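You operate a simulated robot arm through the tools that you are given. There is no shell and no other tool. Be economical: measure what you need, move in short steps, check, and stop when the job is done.

The job below is to be done with a simulated robot arm. You get a single attempt, and the scene is never put back.

Task
Dump the spent grain down the chute until the EMPTY lamp lights.
Fine: height wheel to LOW and the yellow slide open first, run the rake on FAST, then stop it and shut the slide; leave the taps and the other levers. Where these are worked on the way, their far stop is far enough and under half their travel is too little: yellow slide.

Only the result counts: the job must be done as asked and must still hold three seconds after the hand-in. Knocking over, shifting, dropping, spilling or breaking anything else fails it.

Robot
A 7-joint arm with a three-finger gripper, on a carriage that runs on a rail from [8, -2282] to [-1, 198] (x, y) and turns from -90 to 242 degrees about z. Base frame: it is fixed where the carriage stands at the start and does not move with it; the origin is on the floor, on the carriage's upright axis, x ahead of it, y to its left, z up; the surface under the hand at the start is at about z = 860. Lengths are in mm, angles in degrees, forces in N, time in s.
With the tool pointing down near the work surface it reaches from about 220 to 740 mm from the robot's upright axis, wherever it stands. Its first joint turns from -115.0 to 115.0 degrees. Places, roughly: empty lamp [400, 700, 1500]; flush lever [400, -100, 900]; height wheel [400, 400, 900]; knob twenty-eight [600, -1400, 1100]; knob twenty-five [600, -900, 1100]; knob twenty-four [600, -800, 1100]; knob twenty-one [600, -300, 1100]; knob twenty-seven [600, -1200, 1100]; knob twenty-six [600, -1100, 1100]; knob twenty-three [600, -600, 1100]; knob twenty-two [600, -500, 1100]; rake lever [400, 200, 900]; run-off lever [400, -1800, 900]; sprinkler lever [400, 100, 900]; strainer [-6600, -8300, 3200]; yellow slide [500, 700, 1000]. Payload 2.69 kg.
The tool frame sits at the grasp point between the pads (the TCP): z along the fingers, y along the line on which they close. The tips reach 30 mm beyond it. Largest opening 128 mm; the body of the gripper starts 117 mm behind the TCP.
Orientation is told as [roll, pitch, yaw] about the base's x, y, z axes, in that order, counted from this pose: with the fingers straight down and closing along the base's y, the tool's x points along the base's -x, its y along +y and its z along -z.

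Tools
- The arm moves only by the tool jog_arm. Its argument "motion" is a list that holds one entry, the list of rows, each a list of 6 numbers: the shift along the tool's x, y, z in mm, then the turn, a rotation vector about the tool's x, y, z in degrees. In form: [[[dx, dy, dz, wx, wy, wz], ...]]. A call has 1 to 12 rows; each row is the pose to reach, as a shift and turn from the pose commanded when the call began, along the tool's axes at that moment. "grip" is the closure, from 0 (fully open) to 1 (shut), set as the call begins (left out, the last holds). Rows are played at 5 a second. More than 50 mm and 8.6 degrees between two rows, or a gripper value outside its range, and nothing of the call is played. Where a pose cannot be reached the arm comes as near as it can. A force on the tool above 90 N (or 10 N above the force at the start of the call, whichever is more), or a blocked arm, ends the call early, and 0.2 s more pass. The fingers move at their own pace and stop on an object; they squeeze with about 37 N. The grip force told is the motor's: it shows also when the fingers shut on nothing. Time passes only in rows, and 0.2 s behind the last, so rows that repeat a pose let the fingers close. The reply holds the time, the measured pose of the TCP, the force on the tool along the base axes, the opening and the grip force, in the units named above and with some noise, with the torque about the TCP (base axes, N m) and any sound that the robot's microphone picked up.
- Cameras (640 x 400 px; columns grow to the right, rows downward): "scene" is now at [8.3, 171.4, 1682.6]; the picture's right is [0.14, -0.99, 0.00], its down [-0.80, -0.12, -0.58] and it looks along [0.58, 0.08, -0.81] (base axes); focal length 264 px, centre (320, 200). "wrist" rides on the gripper at [58, 54, -131] in the tool frame; the picture's right is [-0.68, 0.74, 0.00], its down [-0.62, -0.57, -0.55] and it looks along [-0.40, -0.37, 0.84] (tool axes); focal length 234 px, centre (320, 200). There is no depth. A picture from a camera that has moved, and an enlarged one, comes with that camera's place and axes in the base frame and with its lens. The place of the scene camera against the robot may be out by one fixed shift of up to 12 mm in any direction.
- snapshot(camera): a new picture of that camera. The clock stands still meanwhile.
- move_column(by): slides the trunk up (or, below 0, down) by that many mm; the arm and the scene camera ride with it, the base frame stays. It gives what a move gives, with no picture.
- drive_base(legs): drives the robot by 1 to 6 legs, each [ahead, left, turn to the left] in mm, mm and degrees, along the robot's own axes; the way and the turn of a leg run together, so that a leg with both is an arc; at most 1500 mm and 180 degrees a leg. The arm and the cameras ride along, it lands a little off, and it stops where it bumps. It keeps to its track: a leg is cut to what the track allows. It gives what a move gives.
- aim_head(pan, tilt): turns the head with the scene camera to pan (to the left, within 155 degrees either way) and tilt (down, from -29 to 69), counted from straight ahead of the robot. It gives what a move gives.
- enlarge(camera, box): a new picture of the part [left, top, right, bottom] of that camera's present view, enlarged. The clock stands still meanwhile.
- finish_job(): hands the job in; it is judged then, once.

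Go step by step. Nothing tells you exact positions but the pictures and the camera data: compare them with the known pose of the tool, close in by small moves and look again before you grip or let go. The budget is 120 turns and 98 pictures, counting those below and the enlarged ones. Unless the task says otherwise, let go and move clear before handing in, and close with one line.

The tools are called after ">>>" as a command line: name --argument value ..., lists and objects as JSON in quotes. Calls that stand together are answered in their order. jog_arm: Moves the arm, as the interface text tells. Its arguments: {"type":"object","properties":{"motion":{"type":"array","items":{"type":"array","items":{"type":"array","items":{"type":"number"}}}},"grip":{"type":"number"}},"required":["motion"]} The other tools are called the same way: move_column (by) slides the trunk up or down; drive_base (legs) drives the base; aim_head (pan, tilt) turns the head that bears the scene camera; snapshot (camera) takes a picture; enlarge (camera, box) takes an enlarged picture of a part of a camera's view; finish_job () hands the job in.

At the start:

```text
time_s: 0.0
tool_pos: [316.4, 299.6, 1236.8]
tool_rot: [-0.1, 0.0, 0.0]
wrist_force: [0.0, 0.4, 0.2]
ft_torque: [0.01, -0.01, 0.01]
gripper_width: 128.1
finger_force: 0.0
trunk travel left (down, up): [-850.0, 140.0]
robot x, y, heading: [2.3, 1.5, -0.1]
head pan, tilt: [8.3, 54.3]
```

scene: 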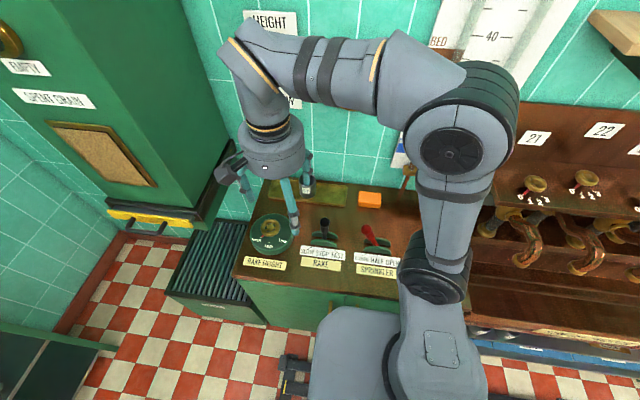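
wrist: 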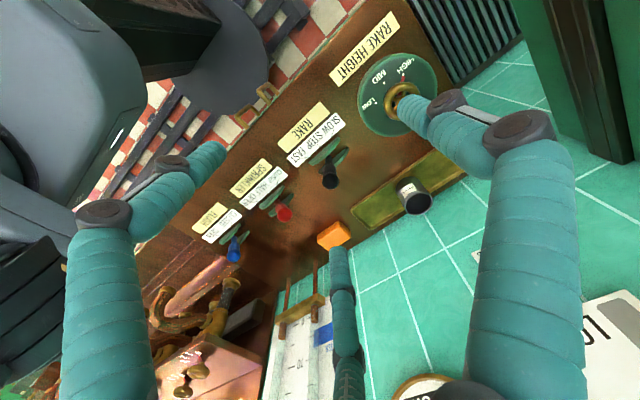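

I see the desk with the height wheel, the rake lever and, to the left, the yellow slide under the green spent grain bin. I'll look closer at the controls.

>>> enlarge --camera "scene" --box '[220, 160, 420, 285]'

>>> enlarge --camera "scene" --box '[0, 0, 260, 260]'

>>> enlarge --camera "wrist" --box '[180, 10, 460, 260]'

```text
3.20 times, centred on (320, 222) of scene
camera zoom: at [8.3, 171.4, 1682.6], right [0.14, -0.99, 0.0], down [-0.8, -0.12, -0.58], along [0.58, 0.08, -0.81], focal length 846 px, centre (320, 128)
```

zoom: 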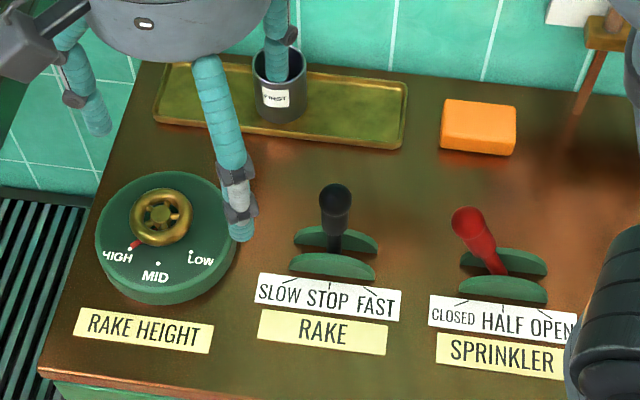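

```text
1.54 times, centred on (130, 130) of scene
camera zoom: at [8.3, 171.4, 1682.6], right [0.14, -0.99, 0.0], down [-0.8, -0.12, -0.58], along [0.58, 0.08, -0.81], focal length 407 px, centre (612, 308)
```

zoom: 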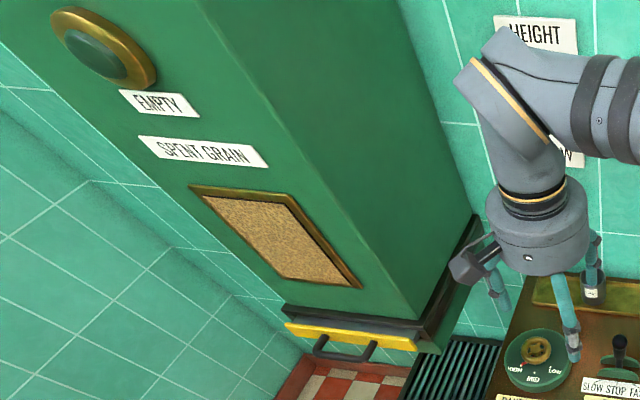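

```text
1.60 times, centred on (320, 135) of wrist
camera zoom: at [258.0, 352.9, 1368.9], right [0.68, 0.74, 0.0], down [0.62, -0.57, 0.55], along [0.4, -0.37, -0.84], focal length 375 px, centre (320, 304)
```

zoom: 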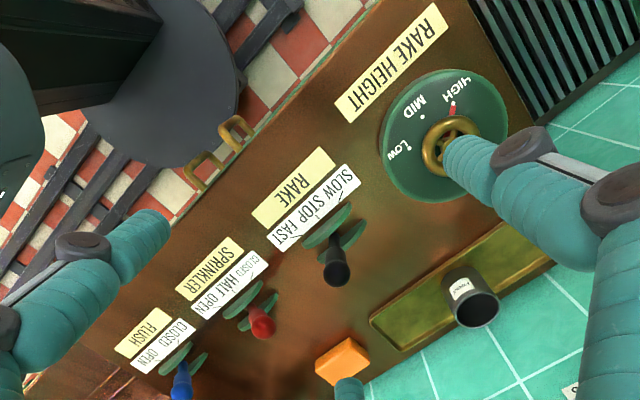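

The height wheel is at roughly (426, 398), set at HIGH; LOW is counterclockwise from above. I'll move above it first and look again.

>>> jog_arm --motion '[[[-28, 25, 25, 0, 0, 8], [-56, 50, 50, 0, 0, 16], [-84, 75, 75, 0, 0, 24], [-110, 98, 100, 0, 0, 32], [-110, 98, 130, 0, 0, 40], [-110, 98, 160, 0, 0, 45], [-110, 98, 190, 0, 0, 45], [-110, 98, 200, 0, 0, 45]]]'

>>> snapshot --camera "wrist"

>>> snapshot --camera "scene"

```text
time_s: 1.8
tool_pos: [426.9, 396.4, 1034.8]
tool_rot: [0.0, 0.0, -45.1]
wrist_force: [0.3, 0.9, -0.6]
ft_torque: [0.01, -0.01, 0.01]
gripper_width: 127.7
finger_force: 0.2
trunk travel left (down, up): [-850.0, 140.0]
robot x, y, heading: [1.3, -1.8, 0.1]
head pan, tilt: [8.3, 54.3]
```

```text
92 pictures are left
camera wrist: at [424.2, 475.4, 1167.9], right [1.0, 0.04, 0.0], down [0.03, -0.84, 0.55], along [0.02, -0.55, -0.84], focal length 234 px, centre (320, 200)
```

wrist: 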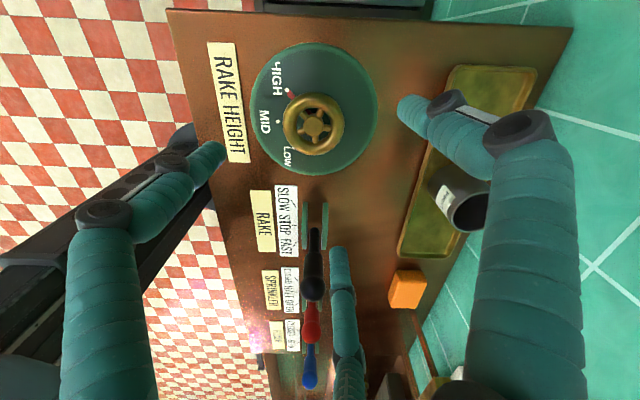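

```text
91 pictures are left
camera scene: at [8.3, 171.3, 1682.6], right [0.14, -0.99, 0.0], down [-0.8, -0.12, -0.58], along [0.58, 0.08, -0.81], focal length 264 px, centre (320, 200)
```

scene: 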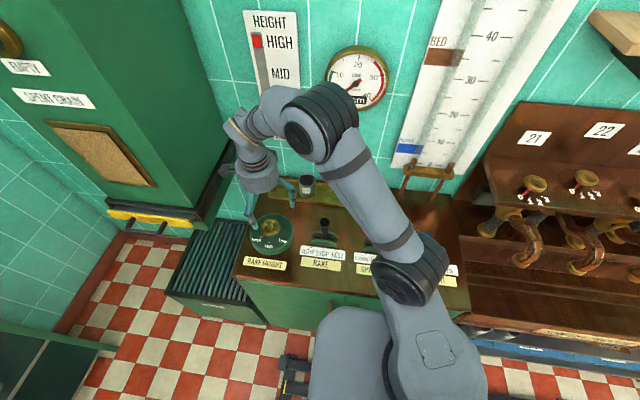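

Wheel centre appears near (419, 404). I'll centre and lower some, then check.

>>> jog_arm --motion '[[[9, 0, 30, 0, 0, 0], [9, 0, 60, 0, 0, 0], [9, 0, 85, 0, 0, 0]]]'

>>> snapshot --camera "wrist"

>>> enlarge --camera "scene" --box '[210, 160, 370, 260]'

```text
time_s: 2.6
tool_pos: [420.0, 401.5, 951.7]
tool_rot: [0.0, 0.1, -45.0]
wrist_force: [0.1, 1.2, -0.5]
ft_torque: [-0.02, 0.02, 0.02]
gripper_width: 127.8
finger_force: 0.0
trunk travel left (down, up): [-850.0, 140.0]
robot x, y, heading: [0.3, 4.0, 0.2]
head pan, tilt: [8.3, 54.3]
```

```text
90 pictures are left
camera wrist: at [417.2, 481.7, 1084.0], right [1.0, 0.04, 0.0], down [0.04, -0.84, 0.55], along [0.02, -0.55, -0.84], focal length 234 px, centre (320, 200)
```

wrist: 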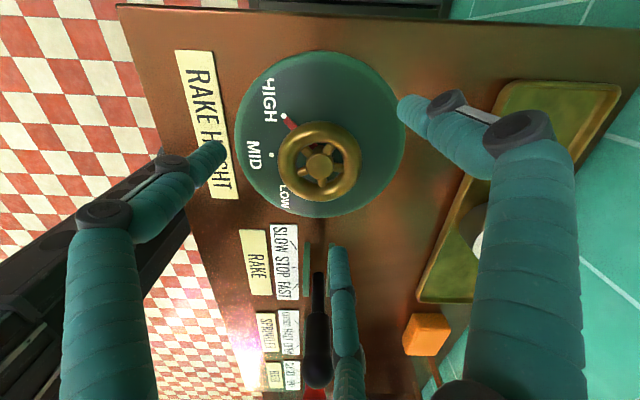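

```text
4.00 times, centred on (290, 210) of scene
camera zoom: at [8.5, 172.3, 1682.5], right [0.14, -0.99, 0.0], down [-0.8, -0.12, -0.58], along [0.58, 0.08, -0.81], focal length 1058 px, centre (440, 160)
```

zoom: 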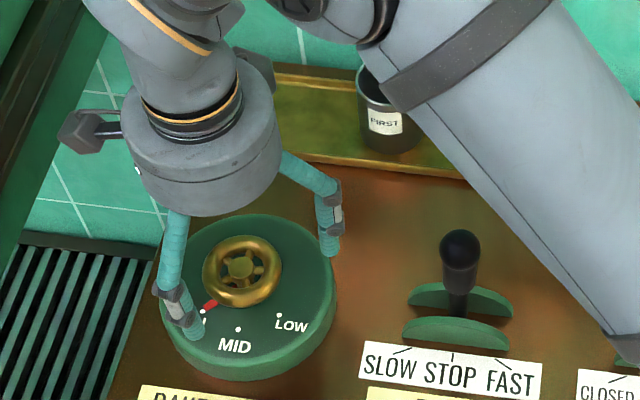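

The gripper shows three fingers around the wheel, all clear of it. I lower 25 mm and look before closing.

>>> jog_arm --motion '[[[0, 0, 15, 0, 0, 0], [0, 0, 28, 0, 0, 0], [0, 0, 28, 0, 0, 0]]]' --grip 0.2

>>> snapshot --camera "wrist"

>>> enlarge --camera "scene" --box '[210, 160, 370, 260]'

```text
time_s: 3.4
tool_pos: [418.7, 401.5, 924.6]
tool_rot: [0.1, 0.1, -45.0]
wrist_force: [-0.2, 0.5, -0.3]
ft_torque: [-0.02, 0.0, 0.01]
gripper_width: 102.4
finger_force: 0.0
trunk travel left (down, up): [-850.0, 140.0]
robot x, y, heading: [-1.9, 0.3, -0.1]
head pan, tilt: [8.3, 54.3]
```

```text
88 pictures are left
camera wrist: at [416.4, 481.2, 1057.0], right [1.0, 0.04, 0.0], down [0.04, -0.84, 0.55], along [0.02, -0.55, -0.84], focal length 234 px, centre (320, 200)
```

wrist: 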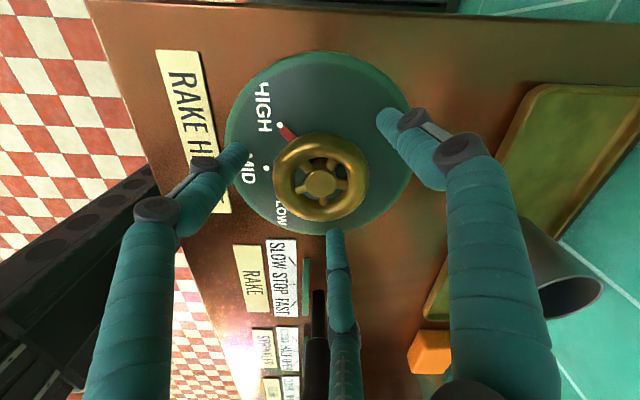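

```text
4.00 times, centred on (290, 210) of scene
camera zoom: at [8.2, 171.2, 1682.6], right [0.14, -0.99, 0.0], down [-0.8, -0.12, -0.58], along [0.58, 0.08, -0.81], focal length 1058 px, centre (440, 160)
```

zoom: 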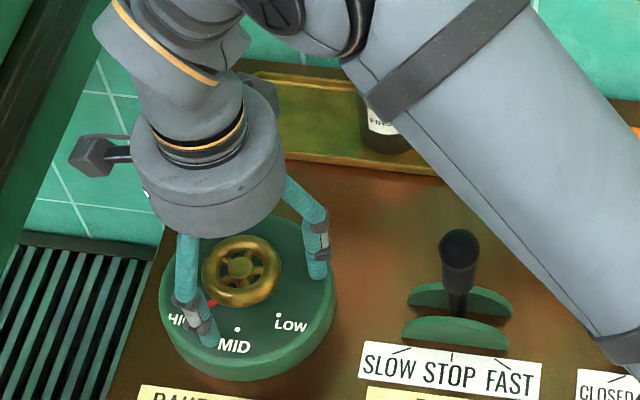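

The fingers surround the rim and the tips are around rim height. I close on the wheel.

>>> jog_arm --motion '[[[0, 0, 4, 0, 0, 0], [0, 0, 4, 0, 0, 0], [0, 0, 4, 0, 0, 0], [0, 0, 4, 0, 0, 0], [0, 0, 4, 0, 0, 0]]]' --grip 1

>>> snapshot --camera "wrist"

```text
time_s: 4.6
tool_pos: [420.1, 404.0, 920.1]
tool_rot: [0.3, 0.0, -44.9]
wrist_force: [3.3, 9.7, 4.4]
ft_torque: [0.24, -0.13, -0.06]
gripper_width: 64.6
finger_force: 39.1
trunk travel left (down, up): [-850.0, 140.0]
robot x, y, heading: [-0.5, -0.9, -0.0]
head pan, tilt: [8.3, 54.3]
```

```text
86 pictures are left
camera wrist: at [416.6, 483.7, 1053.5], right [1.0, 0.04, 0.0], down [0.04, -0.84, 0.55], along [0.03, -0.55, -0.84], focal length 234 px, centre (320, 200)
```

wrist: 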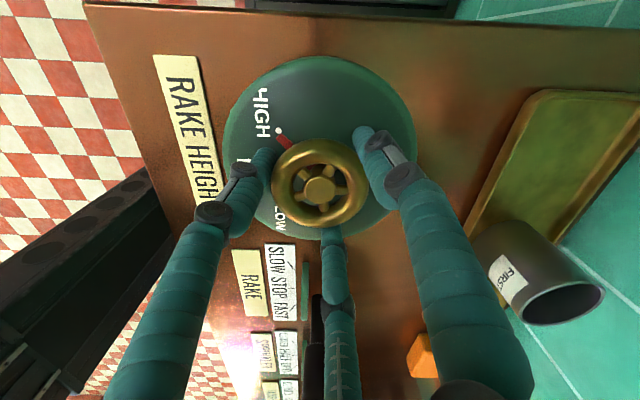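

Wheel is gripped (65 mm). I turn it 48° counterclockwise, then check.

>>> jog_arm --motion '[[[0, 0, 0, 0, 0, -8], [0, 0, 0, 0, 0, -16], [0, 0, 0, 0, 0, -24], [0, 0, 0, 0, 0, -32], [0, 0, 0, 0, 0, -40], [0, 0, 0, 0, 0, -48]]]'

>>> snapshot --camera "wrist"

>>> snapshot --camera "scene"

```text
time_s: 6.0
tool_pos: [419.1, 404.9, 919.6]
tool_rot: [0.4, -0.2, 3.2]
wrist_force: [5.5, 12.2, 22.8]
ft_torque: [0.17, 0.48, -0.06]
gripper_width: 63.9
finger_force: 45.3
trunk travel left (down, up): [-850.0, 140.0]
robot x, y, heading: [-1.0, -2.1, -0.0]
head pan, tilt: [8.3, 54.3]
```

```text
85 pictures are left
camera wrist: at [358.4, 455.0, 1053.2], right [0.63, 0.77, 0.0], down [0.64, -0.53, 0.55], along [0.43, -0.35, -0.84], focal length 234 px, centre (320, 200)
```

wrist: 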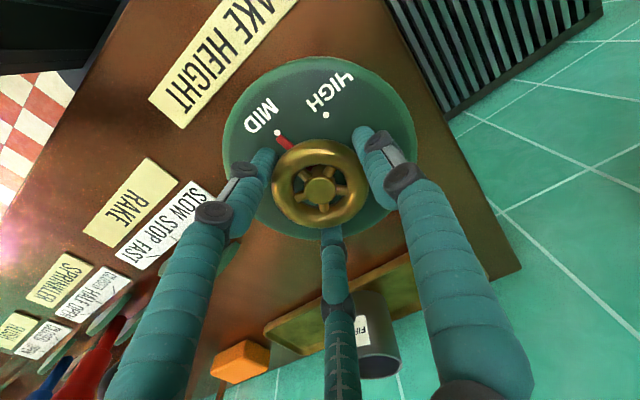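

```text
84 pictures are left
camera scene: at [7.0, 171.6, 1682.8], right [0.14, -0.99, 0.0], down [-0.8, -0.12, -0.58], along [0.58, 0.08, -0.81], focal length 264 px, centre (320, 200)
```

scene: 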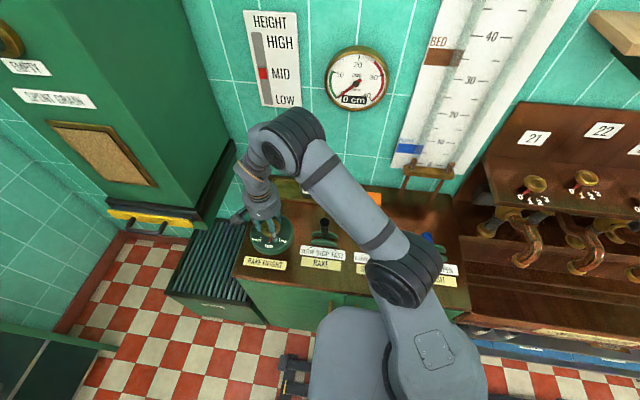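

The pointer and the wall gauge are now at MID. Another 47° to LOW.

>>> jog_arm --motion '[[[0, 0, 0, 0, 0, -8], [0, 0, 0, 0, 0, -16], [0, 0, 0, 0, 0, -24], [0, 0, 0, 0, 0, -32], [0, 0, 0, 0, 0, -40], [0, 0, 0, 0, 0, -47]]]'

>>> snapshot --camera "wrist"

>>> snapshot --camera "scene"

```text
time_s: 7.4
tool_pos: [420.4, 405.1, 919.4]
tool_rot: [-0.1, -0.4, 50.3]
wrist_force: [2.1, 13.0, 23.1]
ft_torque: [0.48, 0.41, 0.04]
gripper_width: 64.1
finger_force: 45.0
trunk travel left (down, up): [-850.0, 140.0]
robot x, y, heading: [-3.0, -0.8, 0.1]
head pan, tilt: [8.3, 54.3]
```

```text
83 pictures are left
camera wrist: at [340.9, 393.9, 1052.7], right [-0.13, 0.99, 0.0], down [0.83, 0.11, 0.55], along [0.55, 0.08, -0.83], focal length 234 px, centre (320, 200)
```

wrist: 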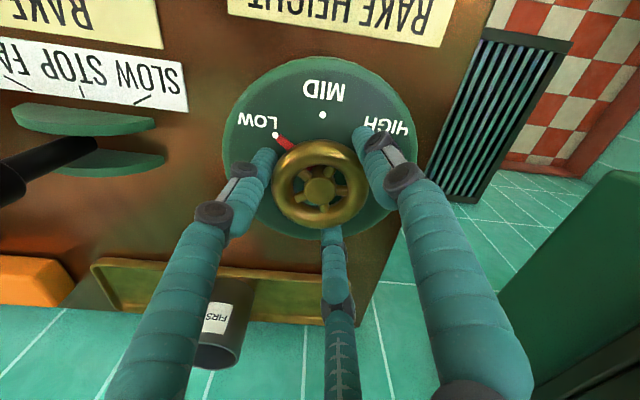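

```text
82 pictures are left
camera scene: at [6.4, 171.4, 1682.7], right [0.14, -0.99, 0.0], down [-0.8, -0.12, -0.58], along [0.58, 0.08, -0.81], focal length 264 px, centre (320, 200)
```

scene: 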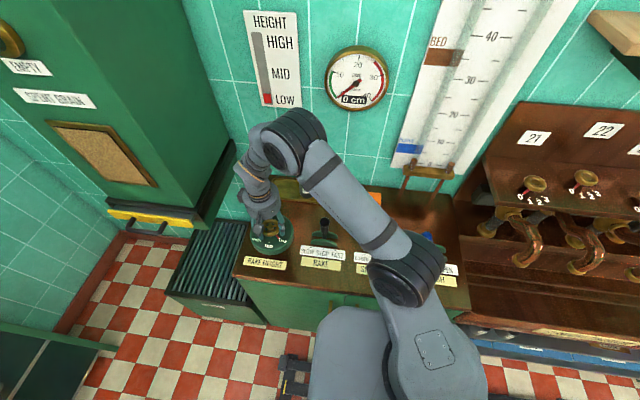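

Height is at LOW. I release and rise.

>>> jog_arm --motion '[[[0, 0, 0, 0, 0, 0], [0, 0, 0, 0, 0, 0], [0, 0, 0, 0, 0, 0], [0, 0, -40, 0, 0, 0], [0, 0, -80, 0, 0, 0], [0, 0, -120, 0, 0, 0], [0, 0, -160, 0, 0, 8], [0, 0, -180, 0, 0, 16], [0, 0, -180, 0, 0, 24], [0, 0, -180, 0, 0, 32], [0, 0, -180, 0, 0, 40], [0, 0, -180, 0, 0, 48]]]' --grip 0.3

>>> aim_head --pan 45 --tilt 45

>>> snapshot --camera "scene"

>>> snapshot --camera "wrist"

```text
time_s: 10.0
tool_pos: [421.2, 402.6, 1099.5]
tool_rot: [0.0, 0.0, 1.9]
wrist_force: [-0.7, 0.1, -0.2]
ft_torque: [0.01, -0.01, -0.01]
gripper_width: 89.5
finger_force: 0.0
trunk travel left (down, up): [-850.0, 140.0]
robot x, y, heading: [-4.4, -0.7, -0.1]
head pan, tilt: [8.3, 54.3]
```

```text
time_s: 11.0
tool_pos: [419.7, 402.1, 1100.1]
tool_rot: [0.0, 0.0, 2.0]
wrist_force: [-0.1, 0.8, -0.9]
ft_torque: [0.01, -0.03, -0.02]
gripper_width: 89.9
finger_force: 0.1
trunk travel left (down, up): [-850.0, 140.0]
robot x, y, heading: [0.3, -0.2, 0.0]
head pan, tilt: [45.0, 45.0]
```

```text
81 pictures are left
camera scene: at [-6.2, 218.3, 1695.2], right [0.71, -0.71, 0.0], down [-0.5, -0.5, -0.71], along [0.5, 0.5, -0.71], focal length 264 px, centre (320, 200)
```

scene: 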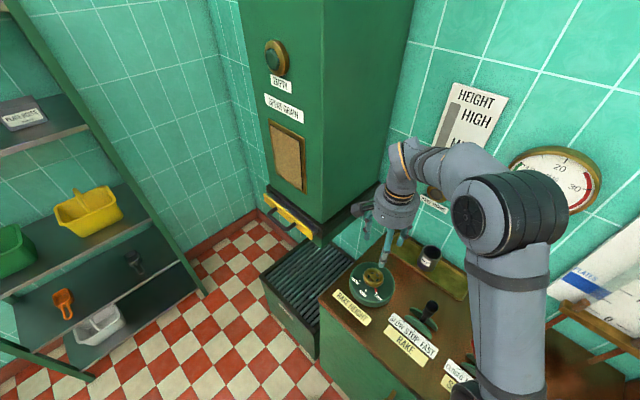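

```text
80 pictures are left
camera wrist: at [360.3, 454.8, 1231.9], right [0.65, 0.76, 0.0], down [0.64, -0.54, 0.55], along [0.42, -0.36, -0.84], focal length 234 px, centre (320, 200)
```

wrist: 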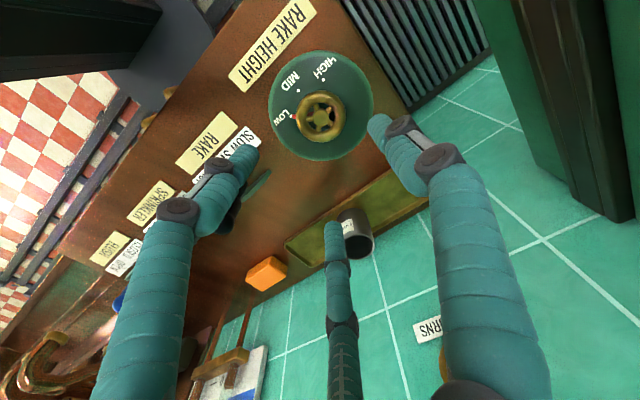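

>>> enlarge --camera "scene" --box '[230, 170, 350, 260]'

>>> enlarge --camera "scene" --box '[230, 20, 390, 140]'

```text
4.44 times, centred on (290, 215) of scene
camera zoom: at [-6.2, 218.3, 1695.2], right [0.71, -0.71, 0.0], down [-0.5, -0.5, -0.71], along [0.5, 0.5, -0.71], focal length 1175 px, centre (453, 133)
```

zoom: 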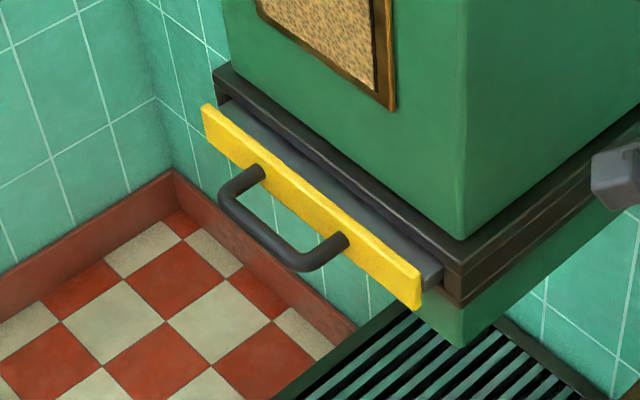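

```text
3.33 times, centred on (310, 80) of scene
camera zoom: at [-6.2, 218.3, 1695.2], right [0.71, -0.71, 0.0], down [-0.5, -0.5, -0.71], along [0.5, 0.5, -0.71], focal length 882 px, centre (353, 600)
```

zoom: 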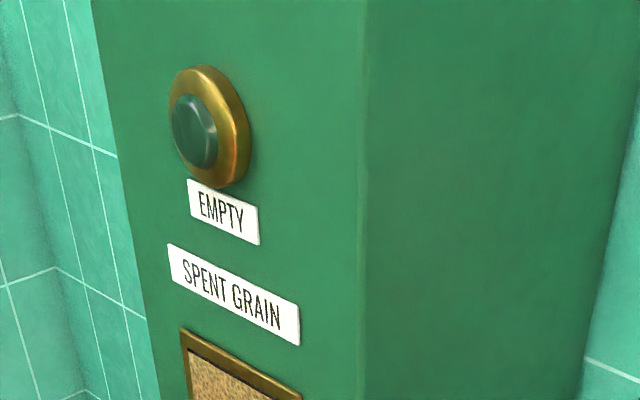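

The slide has a horizontal D-handle on its front and pulls out towards -x. I'll draw the arm back and drive left for reach, then triangulate the handle.

>>> jog_arm --motion '[[[30, 0, -20, 0, 0, 0], [60, -20, -40, 0, 0, 0], [90, -40, -60, 0, 0, 0], [120, -60, -60, 0, 0, 0], [150, -80, -60, 0, 0, 0], [150, -100, -60, 0, 0, 0]]]'

>>> drive_base --legs '[[0, 190, 0]]'

>>> snapshot --camera "scene"

>>> snapshot --camera "wrist"

```text
time_s: 12.4
tool_pos: [274.0, 295.0, 1158.5]
tool_rot: [0.0, 0.0, 1.9]
wrist_force: [-0.3, 0.9, 0.2]
ft_torque: [0.09, 0.04, -0.01]
gripper_width: 89.6
finger_force: 0.0
trunk travel left (down, up): [-850.0, 140.0]
robot x, y, heading: [-0.2, -1.6, 0.1]
head pan, tilt: [45.0, 45.0]
```

```text
time_s: 14.0
tool_pos: [274.2, 487.4, 1158.4]
tool_rot: [-0.1, 0.1, 1.9]
wrist_force: [-0.5, 0.3, -0.6]
ft_torque: [-0.07, -0.03, 0.0]
gripper_width: 89.5
finger_force: 0.1
trunk travel left (down, up): [-850.0, 140.0]
robot x, y, heading: [-1.1, 191.5, -0.1]
head pan, tilt: [45.0, 45.0]
```

```text
77 pictures are left
camera scene: at [-6.8, 408.2, 1695.1], right [0.71, -0.71, 0.0], down [-0.5, -0.5, -0.71], along [0.5, 0.5, -0.71], focal length 264 px, centre (320, 200)
```

scene: 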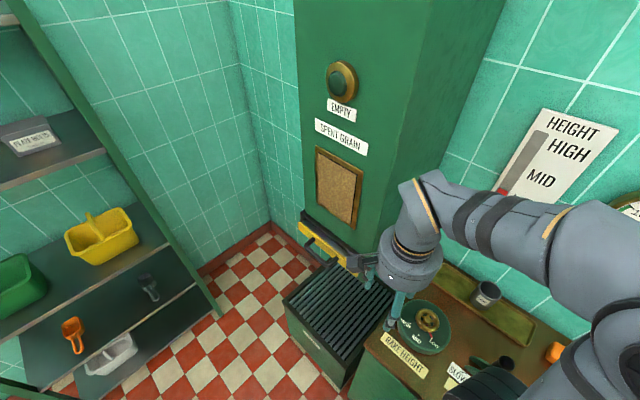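

```text
76 pictures are left
camera wrist: at [214.2, 538.5, 1291.5], right [0.65, 0.76, 0.0], down [0.63, -0.54, 0.55], along [0.42, -0.36, -0.84], focal length 234 px, centre (320, 200)
```

wrist: 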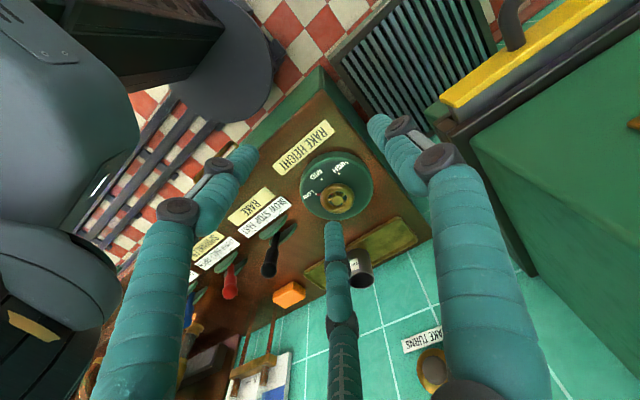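

>>> enlarge --camera "scene" --box '[280, 190, 400, 265]'

```text
5.33 times, centred on (340, 228) of scene
camera zoom: at [-6.8, 408.2, 1695.1], right [0.71, -0.71, 0.0], down [-0.5, -0.5, -0.71], along [0.5, 0.5, -0.71], focal length 1410 px, centre (213, 53)
```

zoom: 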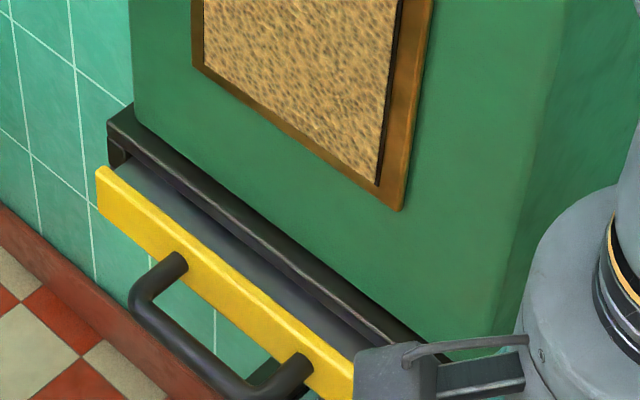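

From two views the handle bar lies along y from about 690 to 775 at x≈298, z≈1010, with its yellow plate at x≈338. I'll turn the hand so two fingers can go behind the bar and move in front of it, above.

>>> jog_arm --motion '[[[10, 20, 0, 0, 0, -8], [20, 40, 0, 0, 0, -16], [30, 60, 0, 0, 0, -24], [40, 80, 0, 0, 0, -32], [40, 100, 0, 0, 0, -40], [40, 120, 0, 0, 0, -48], [40, 140, 0, 0, 0, -56], [40, 160, 0, 0, 0, -64], [40, 180, 0, 0, 0, -72], [40, 190, 0, 0, 0, -80], [40, 200, 0, 0, 0, -88]]]' --grip 0.65

>>> snapshot --camera "wrist"

>>> snapshot --camera "scene"

```text
time_s: 16.4
tool_pos: [226.2, 687.9, 1158.3]
tool_rot: [0.0, 0.1, 90.1]
wrist_force: [0.0, 0.9, -0.2]
ft_torque: [-0.03, 0.02, 0.04]
gripper_width: 44.8
finger_force: 0.1
trunk travel left (down, up): [-850.0, 140.0]
robot x, y, heading: [-1.4, 187.5, 0.0]
head pan, tilt: [45.0, 45.0]
```

```text
74 pictures are left
camera wrist: at [174.0, 628.9, 1291.3], right [-0.74, 0.68, 0.0], down [0.56, 0.62, 0.55], along [0.37, 0.4, -0.84], focal length 234 px, centre (320, 200)
```

wrist: 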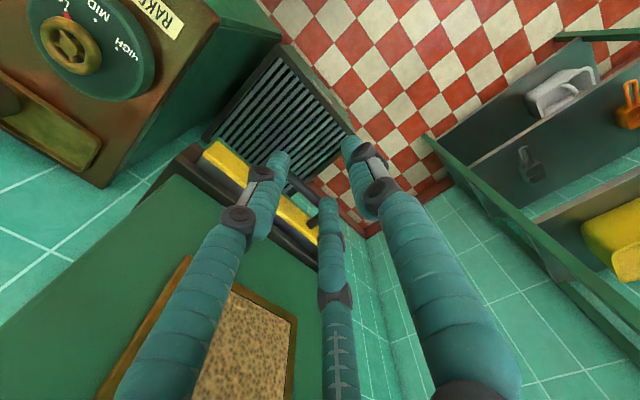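

```text
73 pictures are left
camera scene: at [-6.9, 408.6, 1695.0], right [0.71, -0.71, 0.0], down [-0.5, -0.5, -0.71], along [0.5, 0.5, -0.71], focal length 264 px, centre (320, 200)
```

scene: 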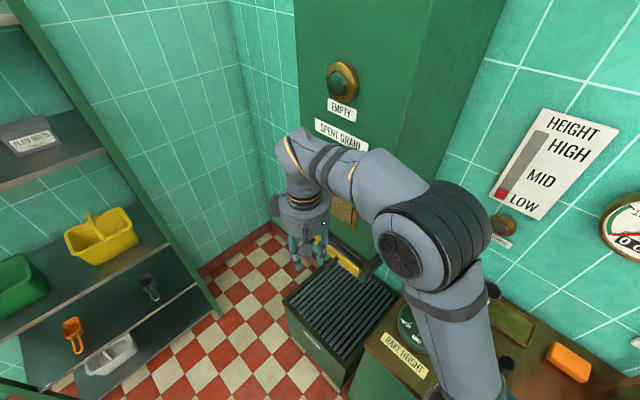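

I tilt the fingers 20° toward the bin and move to a spot 80 mm short of the bar along the finger direction.

>>> jog_arm --motion '[[[-15, -10, 15, 7, 0, 0], [-30, -25, 35, 14, 0, 0], [-44, -40, 55, 20, 0, 0], [-44, -53, 73, 20, 0, 0]]]'

>>> snapshot --camera "wrist"

>>> enlarge --camera "scene" --box '[260, 150, 420, 290]'

```text
time_s: 17.4
tool_pos: [283.1, 727.9, 1087.3]
tool_rot: [-20.0, 0.0, 89.9]
wrist_force: [-0.1, -0.1, 0.9]
ft_torque: [0.01, 0.04, 0.02]
gripper_width: 44.7
finger_force: 0.0
trunk travel left (down, up): [-850.0, 140.0]
robot x, y, heading: [-3.5, 190.5, -0.1]
head pan, tilt: [45.0, 45.0]
```

```text
72 pictures are left
camera wrist: at [187.9, 670.7, 1192.9], right [-0.69, 0.68, -0.25], down [0.34, 0.61, 0.71], along [0.64, 0.4, -0.66], focal length 234 px, centre (320, 200)
```

wrist: 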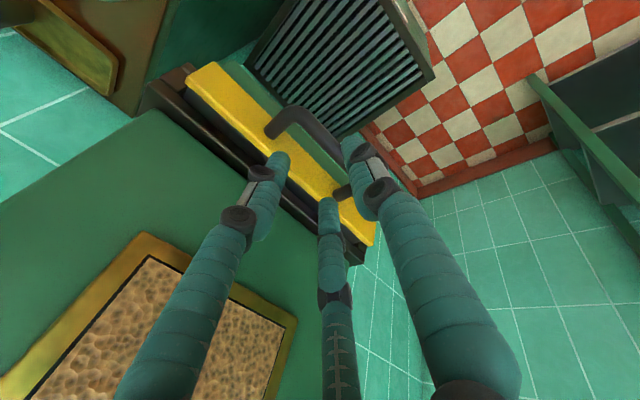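

```text
2.86 times, centred on (340, 220) of scene
camera zoom: at [-4.9, 407.0, 1695.3], right [0.71, -0.71, 0.0], down [-0.5, -0.5, -0.71], along [0.5, 0.5, -0.71], focal length 756 px, centre (263, 143)
```

zoom: 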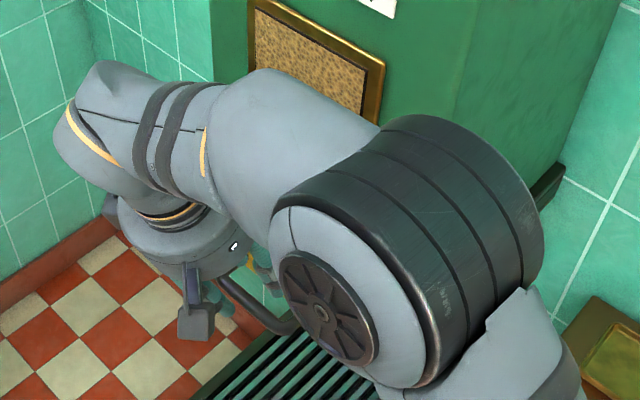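

The wrist view confirms the bar (y centre ≈737, x≈300, z≈1010). I advance partly along the fingers and look.

>>> jog_arm --motion '[[[-5, 3, 15, 0, 0, 0], [-9, 6, 30, 0, 0, 0], [-9, 6, 40, 0, 0, 0]]]'

>>> snapshot --camera "wrist"

```text
time_s: 18.2
tool_pos: [288.3, 737.9, 1045.3]
tool_rot: [-20.0, -0.1, 89.9]
wrist_force: [0.1, -0.8, 0.4]
ft_torque: [-0.01, -0.02, 0.01]
gripper_width: 45.0
finger_force: 0.1
trunk travel left (down, up): [-850.0, 140.0]
robot x, y, heading: [0.5, 189.2, 0.2]
head pan, tilt: [45.0, 45.0]
```

```text
70 pictures are left
camera wrist: at [193.6, 680.3, 1152.5], right [-0.69, 0.68, -0.25], down [0.35, 0.61, 0.71], along [0.64, 0.4, -0.66], focal length 234 px, centre (320, 200)
```

wrist: 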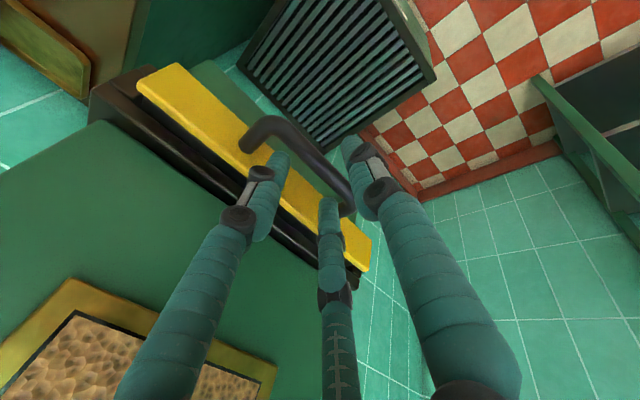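

The fingers straddle the bar as planned. I advance the last 28 mm with a slight forward shift.

>>> jog_arm --motion '[[[0, -4, 8, 0, 0, 0], [0, -7, 16, 0, 0, 0], [0, -7, 22, 0, 0, 0], [0, -7, 28, 0, 0, 0]]]'

>>> snapshot --camera "wrist"

```text
time_s: 19.2
tool_pos: [305.2, 739.5, 1023.5]
tool_rot: [-20.0, -0.1, 89.9]
wrist_force: [0.6, 0.1, 0.2]
ft_torque: [-0.03, 0.01, 0.02]
gripper_width: 45.0
finger_force: 0.1
trunk travel left (down, up): [-850.0, 140.0]
robot x, y, heading: [-5.0, 189.0, 0.2]
head pan, tilt: [45.0, 45.0]
```

```text
69 pictures are left
camera wrist: at [210.2, 680.5, 1129.1], right [-0.69, 0.68, -0.25], down [0.34, 0.62, 0.71], along [0.64, 0.4, -0.66], focal length 234 px, centre (320, 200)
```

wrist: 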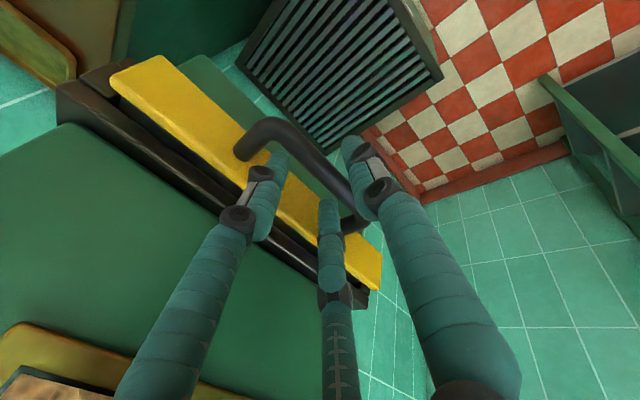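

>>> enlarge --camera "wrist" --box '[220, 100, 420, 260]'

```text
2.50 times, centred on (320, 180) of wrist
camera zoom: at [210.2, 680.5, 1129.1], right [-0.69, 0.68, -0.25], down [0.34, 0.62, 0.71], along [0.64, 0.4, -0.66], focal length 585 px, centre (320, 250)
```

zoom: 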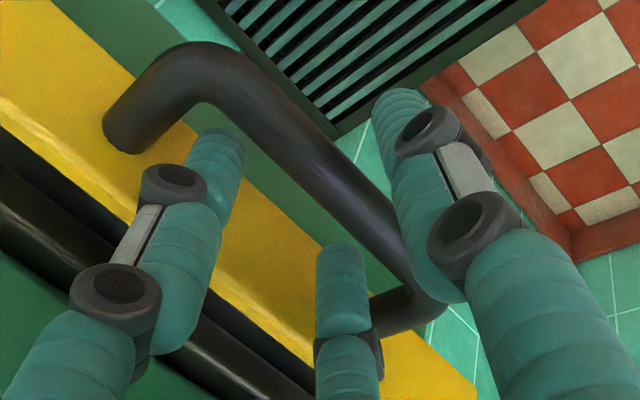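

Bar is between the lone front finger and the two rear ones; closing.

>>> jog_arm --motion '[[[0, 0, 3, 0, 0, 0], [0, 0, 5, 0, 0, 0], [0, 0, 5, 0, 0, 0], [0, 0, 5, 0, 0, 0]]]' --grip 1

>>> enlarge --camera "wrist" --box '[220, 100, 420, 260]'

```text
time_s: 20.2
tool_pos: [304.5, 738.7, 1019.5]
tool_rot: [-20.1, -0.2, 90.1]
wrist_force: [-0.7, 1.9, 9.3]
ft_torque: [-0.02, -0.04, 0.54]
gripper_width: 23.5
finger_force: 40.6
trunk travel left (down, up): [-850.0, 140.0]
robot x, y, heading: [-1.0, 186.6, -0.3]
head pan, tilt: [45.0, 45.0]
```

```text
2.50 times, centred on (320, 180) of wrist
camera zoom: at [210.6, 679.8, 1125.1], right [-0.69, 0.68, -0.25], down [0.34, 0.61, 0.71], along [0.64, 0.41, -0.66], focal length 585 px, centre (320, 250)
```

zoom: 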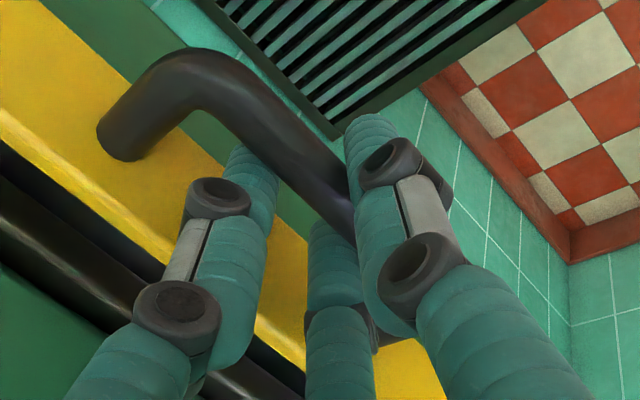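

The bar is gripped. Pull 60 mm toward -x.

>>> jog_arm --motion '[[[0, 9.4, -3.4, 0, 0, 0], [0, 18.8, -6.8, 0, 0, 0], [0, 28.2, -10.3, 0, 0, 0], [0, 37.6, -13.7, 0, 0, 0], [0, 47, -17.1, 0, 0, 0], [0, 56.4, -20.5, 0, 0, 0]]]'

>>> snapshot --camera "wrist"

```text
time_s: 21.6
tool_pos: [244.7, 738.0, 1018.9]
tool_rot: [-20.1, 0.0, 90.1]
wrist_force: [1.7, 7.9, 16.3]
ft_torque: [0.56, -0.01, 1.3]
gripper_width: 23.5
finger_force: 44.9
trunk travel left (down, up): [-850.0, 140.0]
robot x, y, heading: [-0.3, 191.6, 0.0]
head pan, tilt: [45.0, 45.0]
```

```text
66 pictures are left
camera wrist: at [150.3, 679.7, 1125.2], right [-0.69, 0.68, -0.25], down [0.34, 0.61, 0.71], along [0.63, 0.41, -0.66], focal length 234 px, centre (320, 200)
```

wrist: 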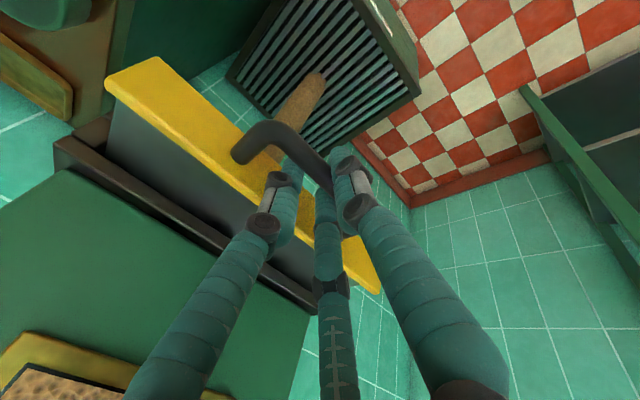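

The slide is coming out and grain is starting to fall. I continue to its stop.

>>> jog_arm --motion '[[[0, 9.4, -3.4, 0, 0, 0], [0, 18.8, -6.8, 0, 0, 0], [0, 28.2, -10.3, 0, 0, 0], [0, 37.6, -13.7, 0, 0, 0], [0, 47, -17.1, 0, 0, 0], [0, 56.4, -20.5, 0, 0, 0]]]'

>>> snapshot --camera "wrist"

```text
time_s: 23.0
tool_pos: [186.2, 738.0, 1018.5]
tool_rot: [-20.1, -0.2, 90.1]
wrist_force: [2.1, 8.5, 23.0]
ft_torque: [0.19, 0.0, 1.07]
gripper_width: 23.2
finger_force: 45.0
trunk travel left (down, up): [-850.0, 140.0]
robot x, y, heading: [-3.0, 187.9, 0.1]
head pan, tilt: [45.0, 45.0]
```

```text
65 pictures are left
camera wrist: at [90.8, 679.1, 1124.8], right [-0.69, 0.68, -0.25], down [0.34, 0.61, 0.71], along [0.64, 0.41, -0.66], focal length 234 px, centre (320, 200)
```

wrist: 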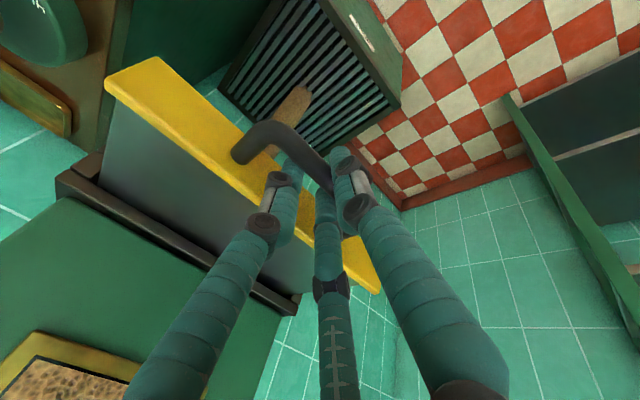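

>>> jog_arm --motion '[[[0, 9.4, -3.4, 0, 0, 0], [0, 18.8, -6.8, 0, 0, 0], [0, 28.2, -10.3, 0, 0, 0], [0, 37.6, -13.7, 0, 0, 0], [0, 47, -17.1, 0, 0, 0]]]'

>>> snapshot --camera "wrist"

```text
time_s: 24.4
tool_pos: [184.5, 738.7, 1019.4]
tool_rot: [-23.8, 0.5, 89.5]
wrist_force: [36.0, -1.1, -9.2]
ft_torque: [0.45, -0.61, 1.77]
gripper_width: 23.5
finger_force: 45.2
trunk travel left (down, up): [-850.0, 140.0]
robot x, y, heading: [2.7, 188.8, -0.3]
head pan, tilt: [45.0, 45.0]
stopped in row 5: the force on the tool passed its limit at 91 N (the readings are from after the stop); the commanded pose is now the measured one
```

```text
64 pictures are left
camera wrist: at [82.4, 681.4, 1119.1], right [-0.67, 0.68, -0.3], down [0.3, 0.62, 0.73], along [0.68, 0.39, -0.62], focal length 234 px, centre (320, 200)
```

wrist: 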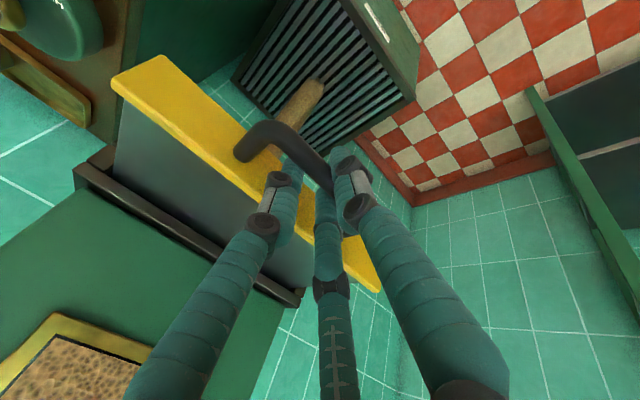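

The slide hit its stop at 120 mm: fully open. I release to the earlier opening and back out along the fingers.

>>> jog_arm --motion '[[[0, 0, 0, 0, 0, 0], [0, 0, 0, 0, 0, 0], [0, 0, 0, 0, 0, 0], [0, 0, -15, 0, 0, 0], [0, 0, -30, 0, 0, 0], [0, 0, -55, 0, 0, 0], [0, 0, -80, 0, 0, 0], [0, 0, -110, 0, 0, 0]]]' --grip 0.65

>>> snapshot --camera "wrist"

>>> snapshot --camera "scene"

```text
time_s: 26.1
tool_pos: [128.2, 736.9, 1121.6]
tool_rot: [-23.2, 0.0, 89.8]
wrist_force: [0.2, -0.4, 0.5]
ft_torque: [0.02, 0.03, -0.01]
gripper_width: 45.2
finger_force: 0.1
trunk travel left (down, up): [-850.0, 140.0]
robot x, y, heading: [-2.3, 186.1, -0.2]
head pan, tilt: [45.0, 45.0]
```

```text
63 pictures are left
camera wrist: at [27.3, 679.5, 1222.2], right [-0.68, 0.68, -0.29], down [0.3, 0.62, 0.73], along [0.67, 0.4, -0.62], focal length 234 px, centre (320, 200)
```

wrist: 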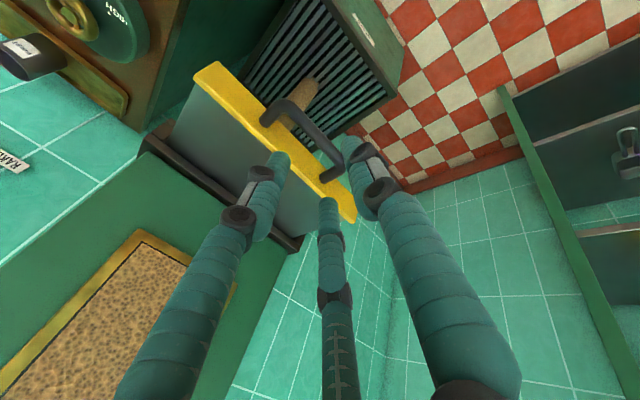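

```text
62 pictures are left
camera scene: at [-6.0, 407.1, 1695.2], right [0.7, -0.71, 0.0], down [-0.5, -0.5, -0.71], along [0.5, 0.5, -0.71], focal length 264 px, centre (320, 200)
```

scene: 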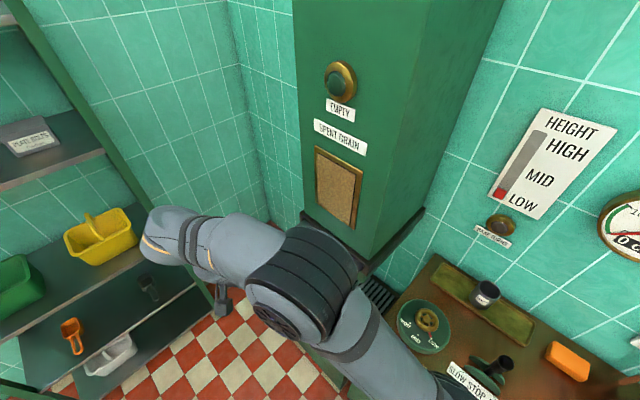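

Slide is open. Next I bring the hand back upright and over toward the rake lever near (430, 212).

>>> jog_arm --motion '[[[30, -15, -3, -7, 0, 0], [70, -35, -6, -14, 0, 0], [110, -55, -10, -20, 0, 0], [150, -71, -13, -23.2, 0, 0]]]'

>>> jog_arm --motion '[[[20, -10, 0, 0, 0, 8], [40, -20, 0, 0, 0, 16], [60, -30, 0, 0, 0, 24], [80, -40, 0, 0, 0, 32], [100, -50, 0, 0, 0, 40], [120, -60, 0, 0, 0, 48], [140, -70, 0, 0, 0, 56], [160, -80, 0, 0, 0, 64], [180, -90, 0, 0, 0, 72], [190, -100, 0, 0, 0, 80], [200, -110, 0, 0, 0, 88], [200, -110, 0, 0, 0, 90]]]'

>>> drive_base --legs '[[0, -150, 0]]'

>>> aim_head --pan 15 --tilt 45

>>> snapshot --camera "wrist"

>>> snapshot --camera "scene"

```text
time_s: 27.1
tool_pos: [191.4, 588.9, 1165.2]
tool_rot: [0.1, -0.1, 90.0]
wrist_force: [0.2, 0.2, 0.4]
ft_torque: [0.05, 0.03, -0.01]
gripper_width: 44.7
finger_force: 0.0
trunk travel left (down, up): [-850.0, 140.0]
robot x, y, heading: [3.3, 188.8, -0.5]
head pan, tilt: [45.0, 45.0]
```

```text
time_s: 29.8
tool_pos: [297.3, 388.4, 1162.0]
tool_rot: [0.0, 0.0, -0.2]
wrist_force: [0.3, -0.4, 0.3]
ft_torque: [0.0, -0.04, -0.03]
gripper_width: 44.7
finger_force: 0.1
trunk travel left (down, up): [-850.0, 140.0]
robot x, y, heading: [-0.8, 191.3, -0.0]
head pan, tilt: [45.0, 45.0]
```

```text
time_s: 31.1
tool_pos: [297.4, 236.6, 1161.3]
tool_rot: [0.0, 0.0, 0.1]
wrist_force: [0.8, -0.1, 0.5]
ft_torque: [0.02, -0.01, 0.05]
gripper_width: 44.7
finger_force: 0.1
trunk travel left (down, up): [-850.0, 140.0]
robot x, y, heading: [3.2, 35.6, 0.0]
head pan, tilt: [45.0, 45.0]
```

```text
time_s: 32.1
tool_pos: [298.5, 237.9, 1161.8]
tool_rot: [0.0, 0.1, 0.2]
wrist_force: [-0.2, 0.4, -0.9]
ft_torque: [-0.03, 0.0, -0.01]
gripper_width: 44.5
finger_force: 0.1
trunk travel left (down, up): [-850.0, 140.0]
robot x, y, heading: [0.9, 37.7, 0.0]
head pan, tilt: [15.0, 45.0]
```

```text
61 pictures are left
camera wrist: at [240.6, 291.1, 1295.0], right [0.67, 0.74, 0.0], down [0.62, -0.56, 0.55], along [0.41, -0.37, -0.84], focal length 234 px, centre (320, 200)
```

wrist: 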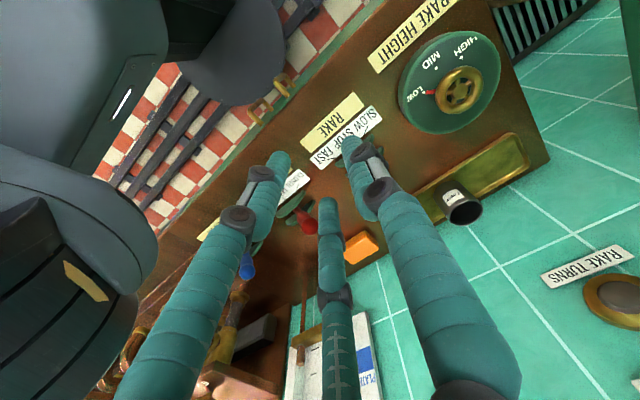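

```text
60 pictures are left
camera scene: at [14.5, 218.7, 1695.2], right [0.26, -0.97, 0.0], down [-0.68, -0.18, -0.71], along [0.68, 0.18, -0.71], focal length 264 px, centre (320, 200)
```

scene: 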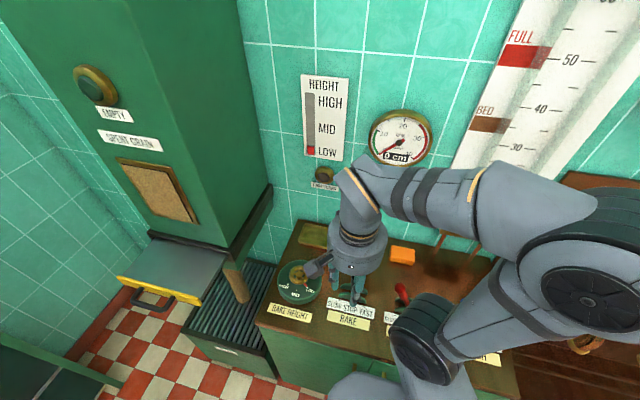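

I move above the rake lever with the fingertips still well clear, and look.

>>> jog_arm --motion '[[[-35, -6, 0, 0, 0, 0], [-70, -12, 20, 0, 0, 0], [-105, -18, 40, 0, 0, 0], [-132, -22, 60, 0, 0, 0], [-132, -22, 80, 0, 0, 0]]]' --grip 0.3

>>> snapshot --camera "wrist"

>>> snapshot --camera "scene"

```text
time_s: 33.3
tool_pos: [430.4, 215.0, 1080.3]
tool_rot: [0.0, -0.1, 0.1]
wrist_force: [0.6, -0.1, -0.3]
ft_torque: [0.0, 0.0, -0.01]
gripper_width: 89.6
finger_force: 0.1
trunk travel left (down, up): [-850.0, 140.0]
robot x, y, heading: [0.3, 37.9, 0.0]
head pan, tilt: [15.0, 45.0]
```

```text
59 pictures are left
camera wrist: at [373.2, 269.3, 1213.7], right [0.67, 0.74, 0.0], down [0.62, -0.56, 0.55], along [0.41, -0.37, -0.84], focal length 234 px, centre (320, 200)
```

wrist: 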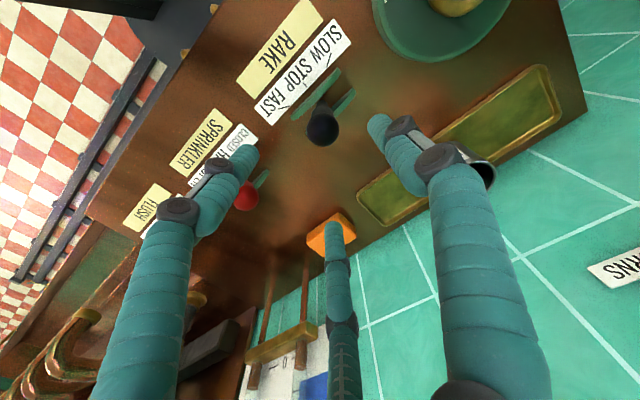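

```text
58 pictures are left
camera scene: at [14.4, 219.3, 1695.1], right [0.26, -0.97, 0.0], down [-0.68, -0.18, -0.71], along [0.68, 0.18, -0.71], focal length 264 px, centre (320, 200)
```

scene: 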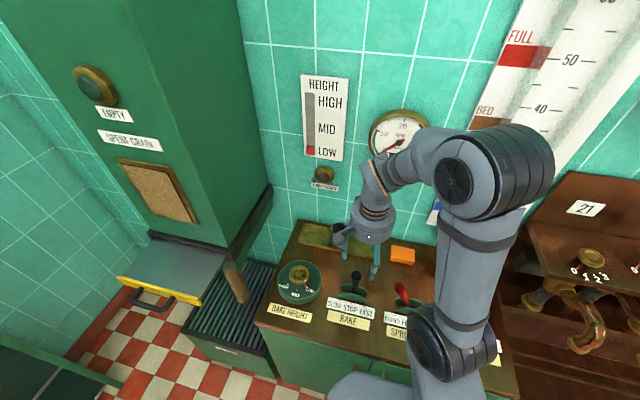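

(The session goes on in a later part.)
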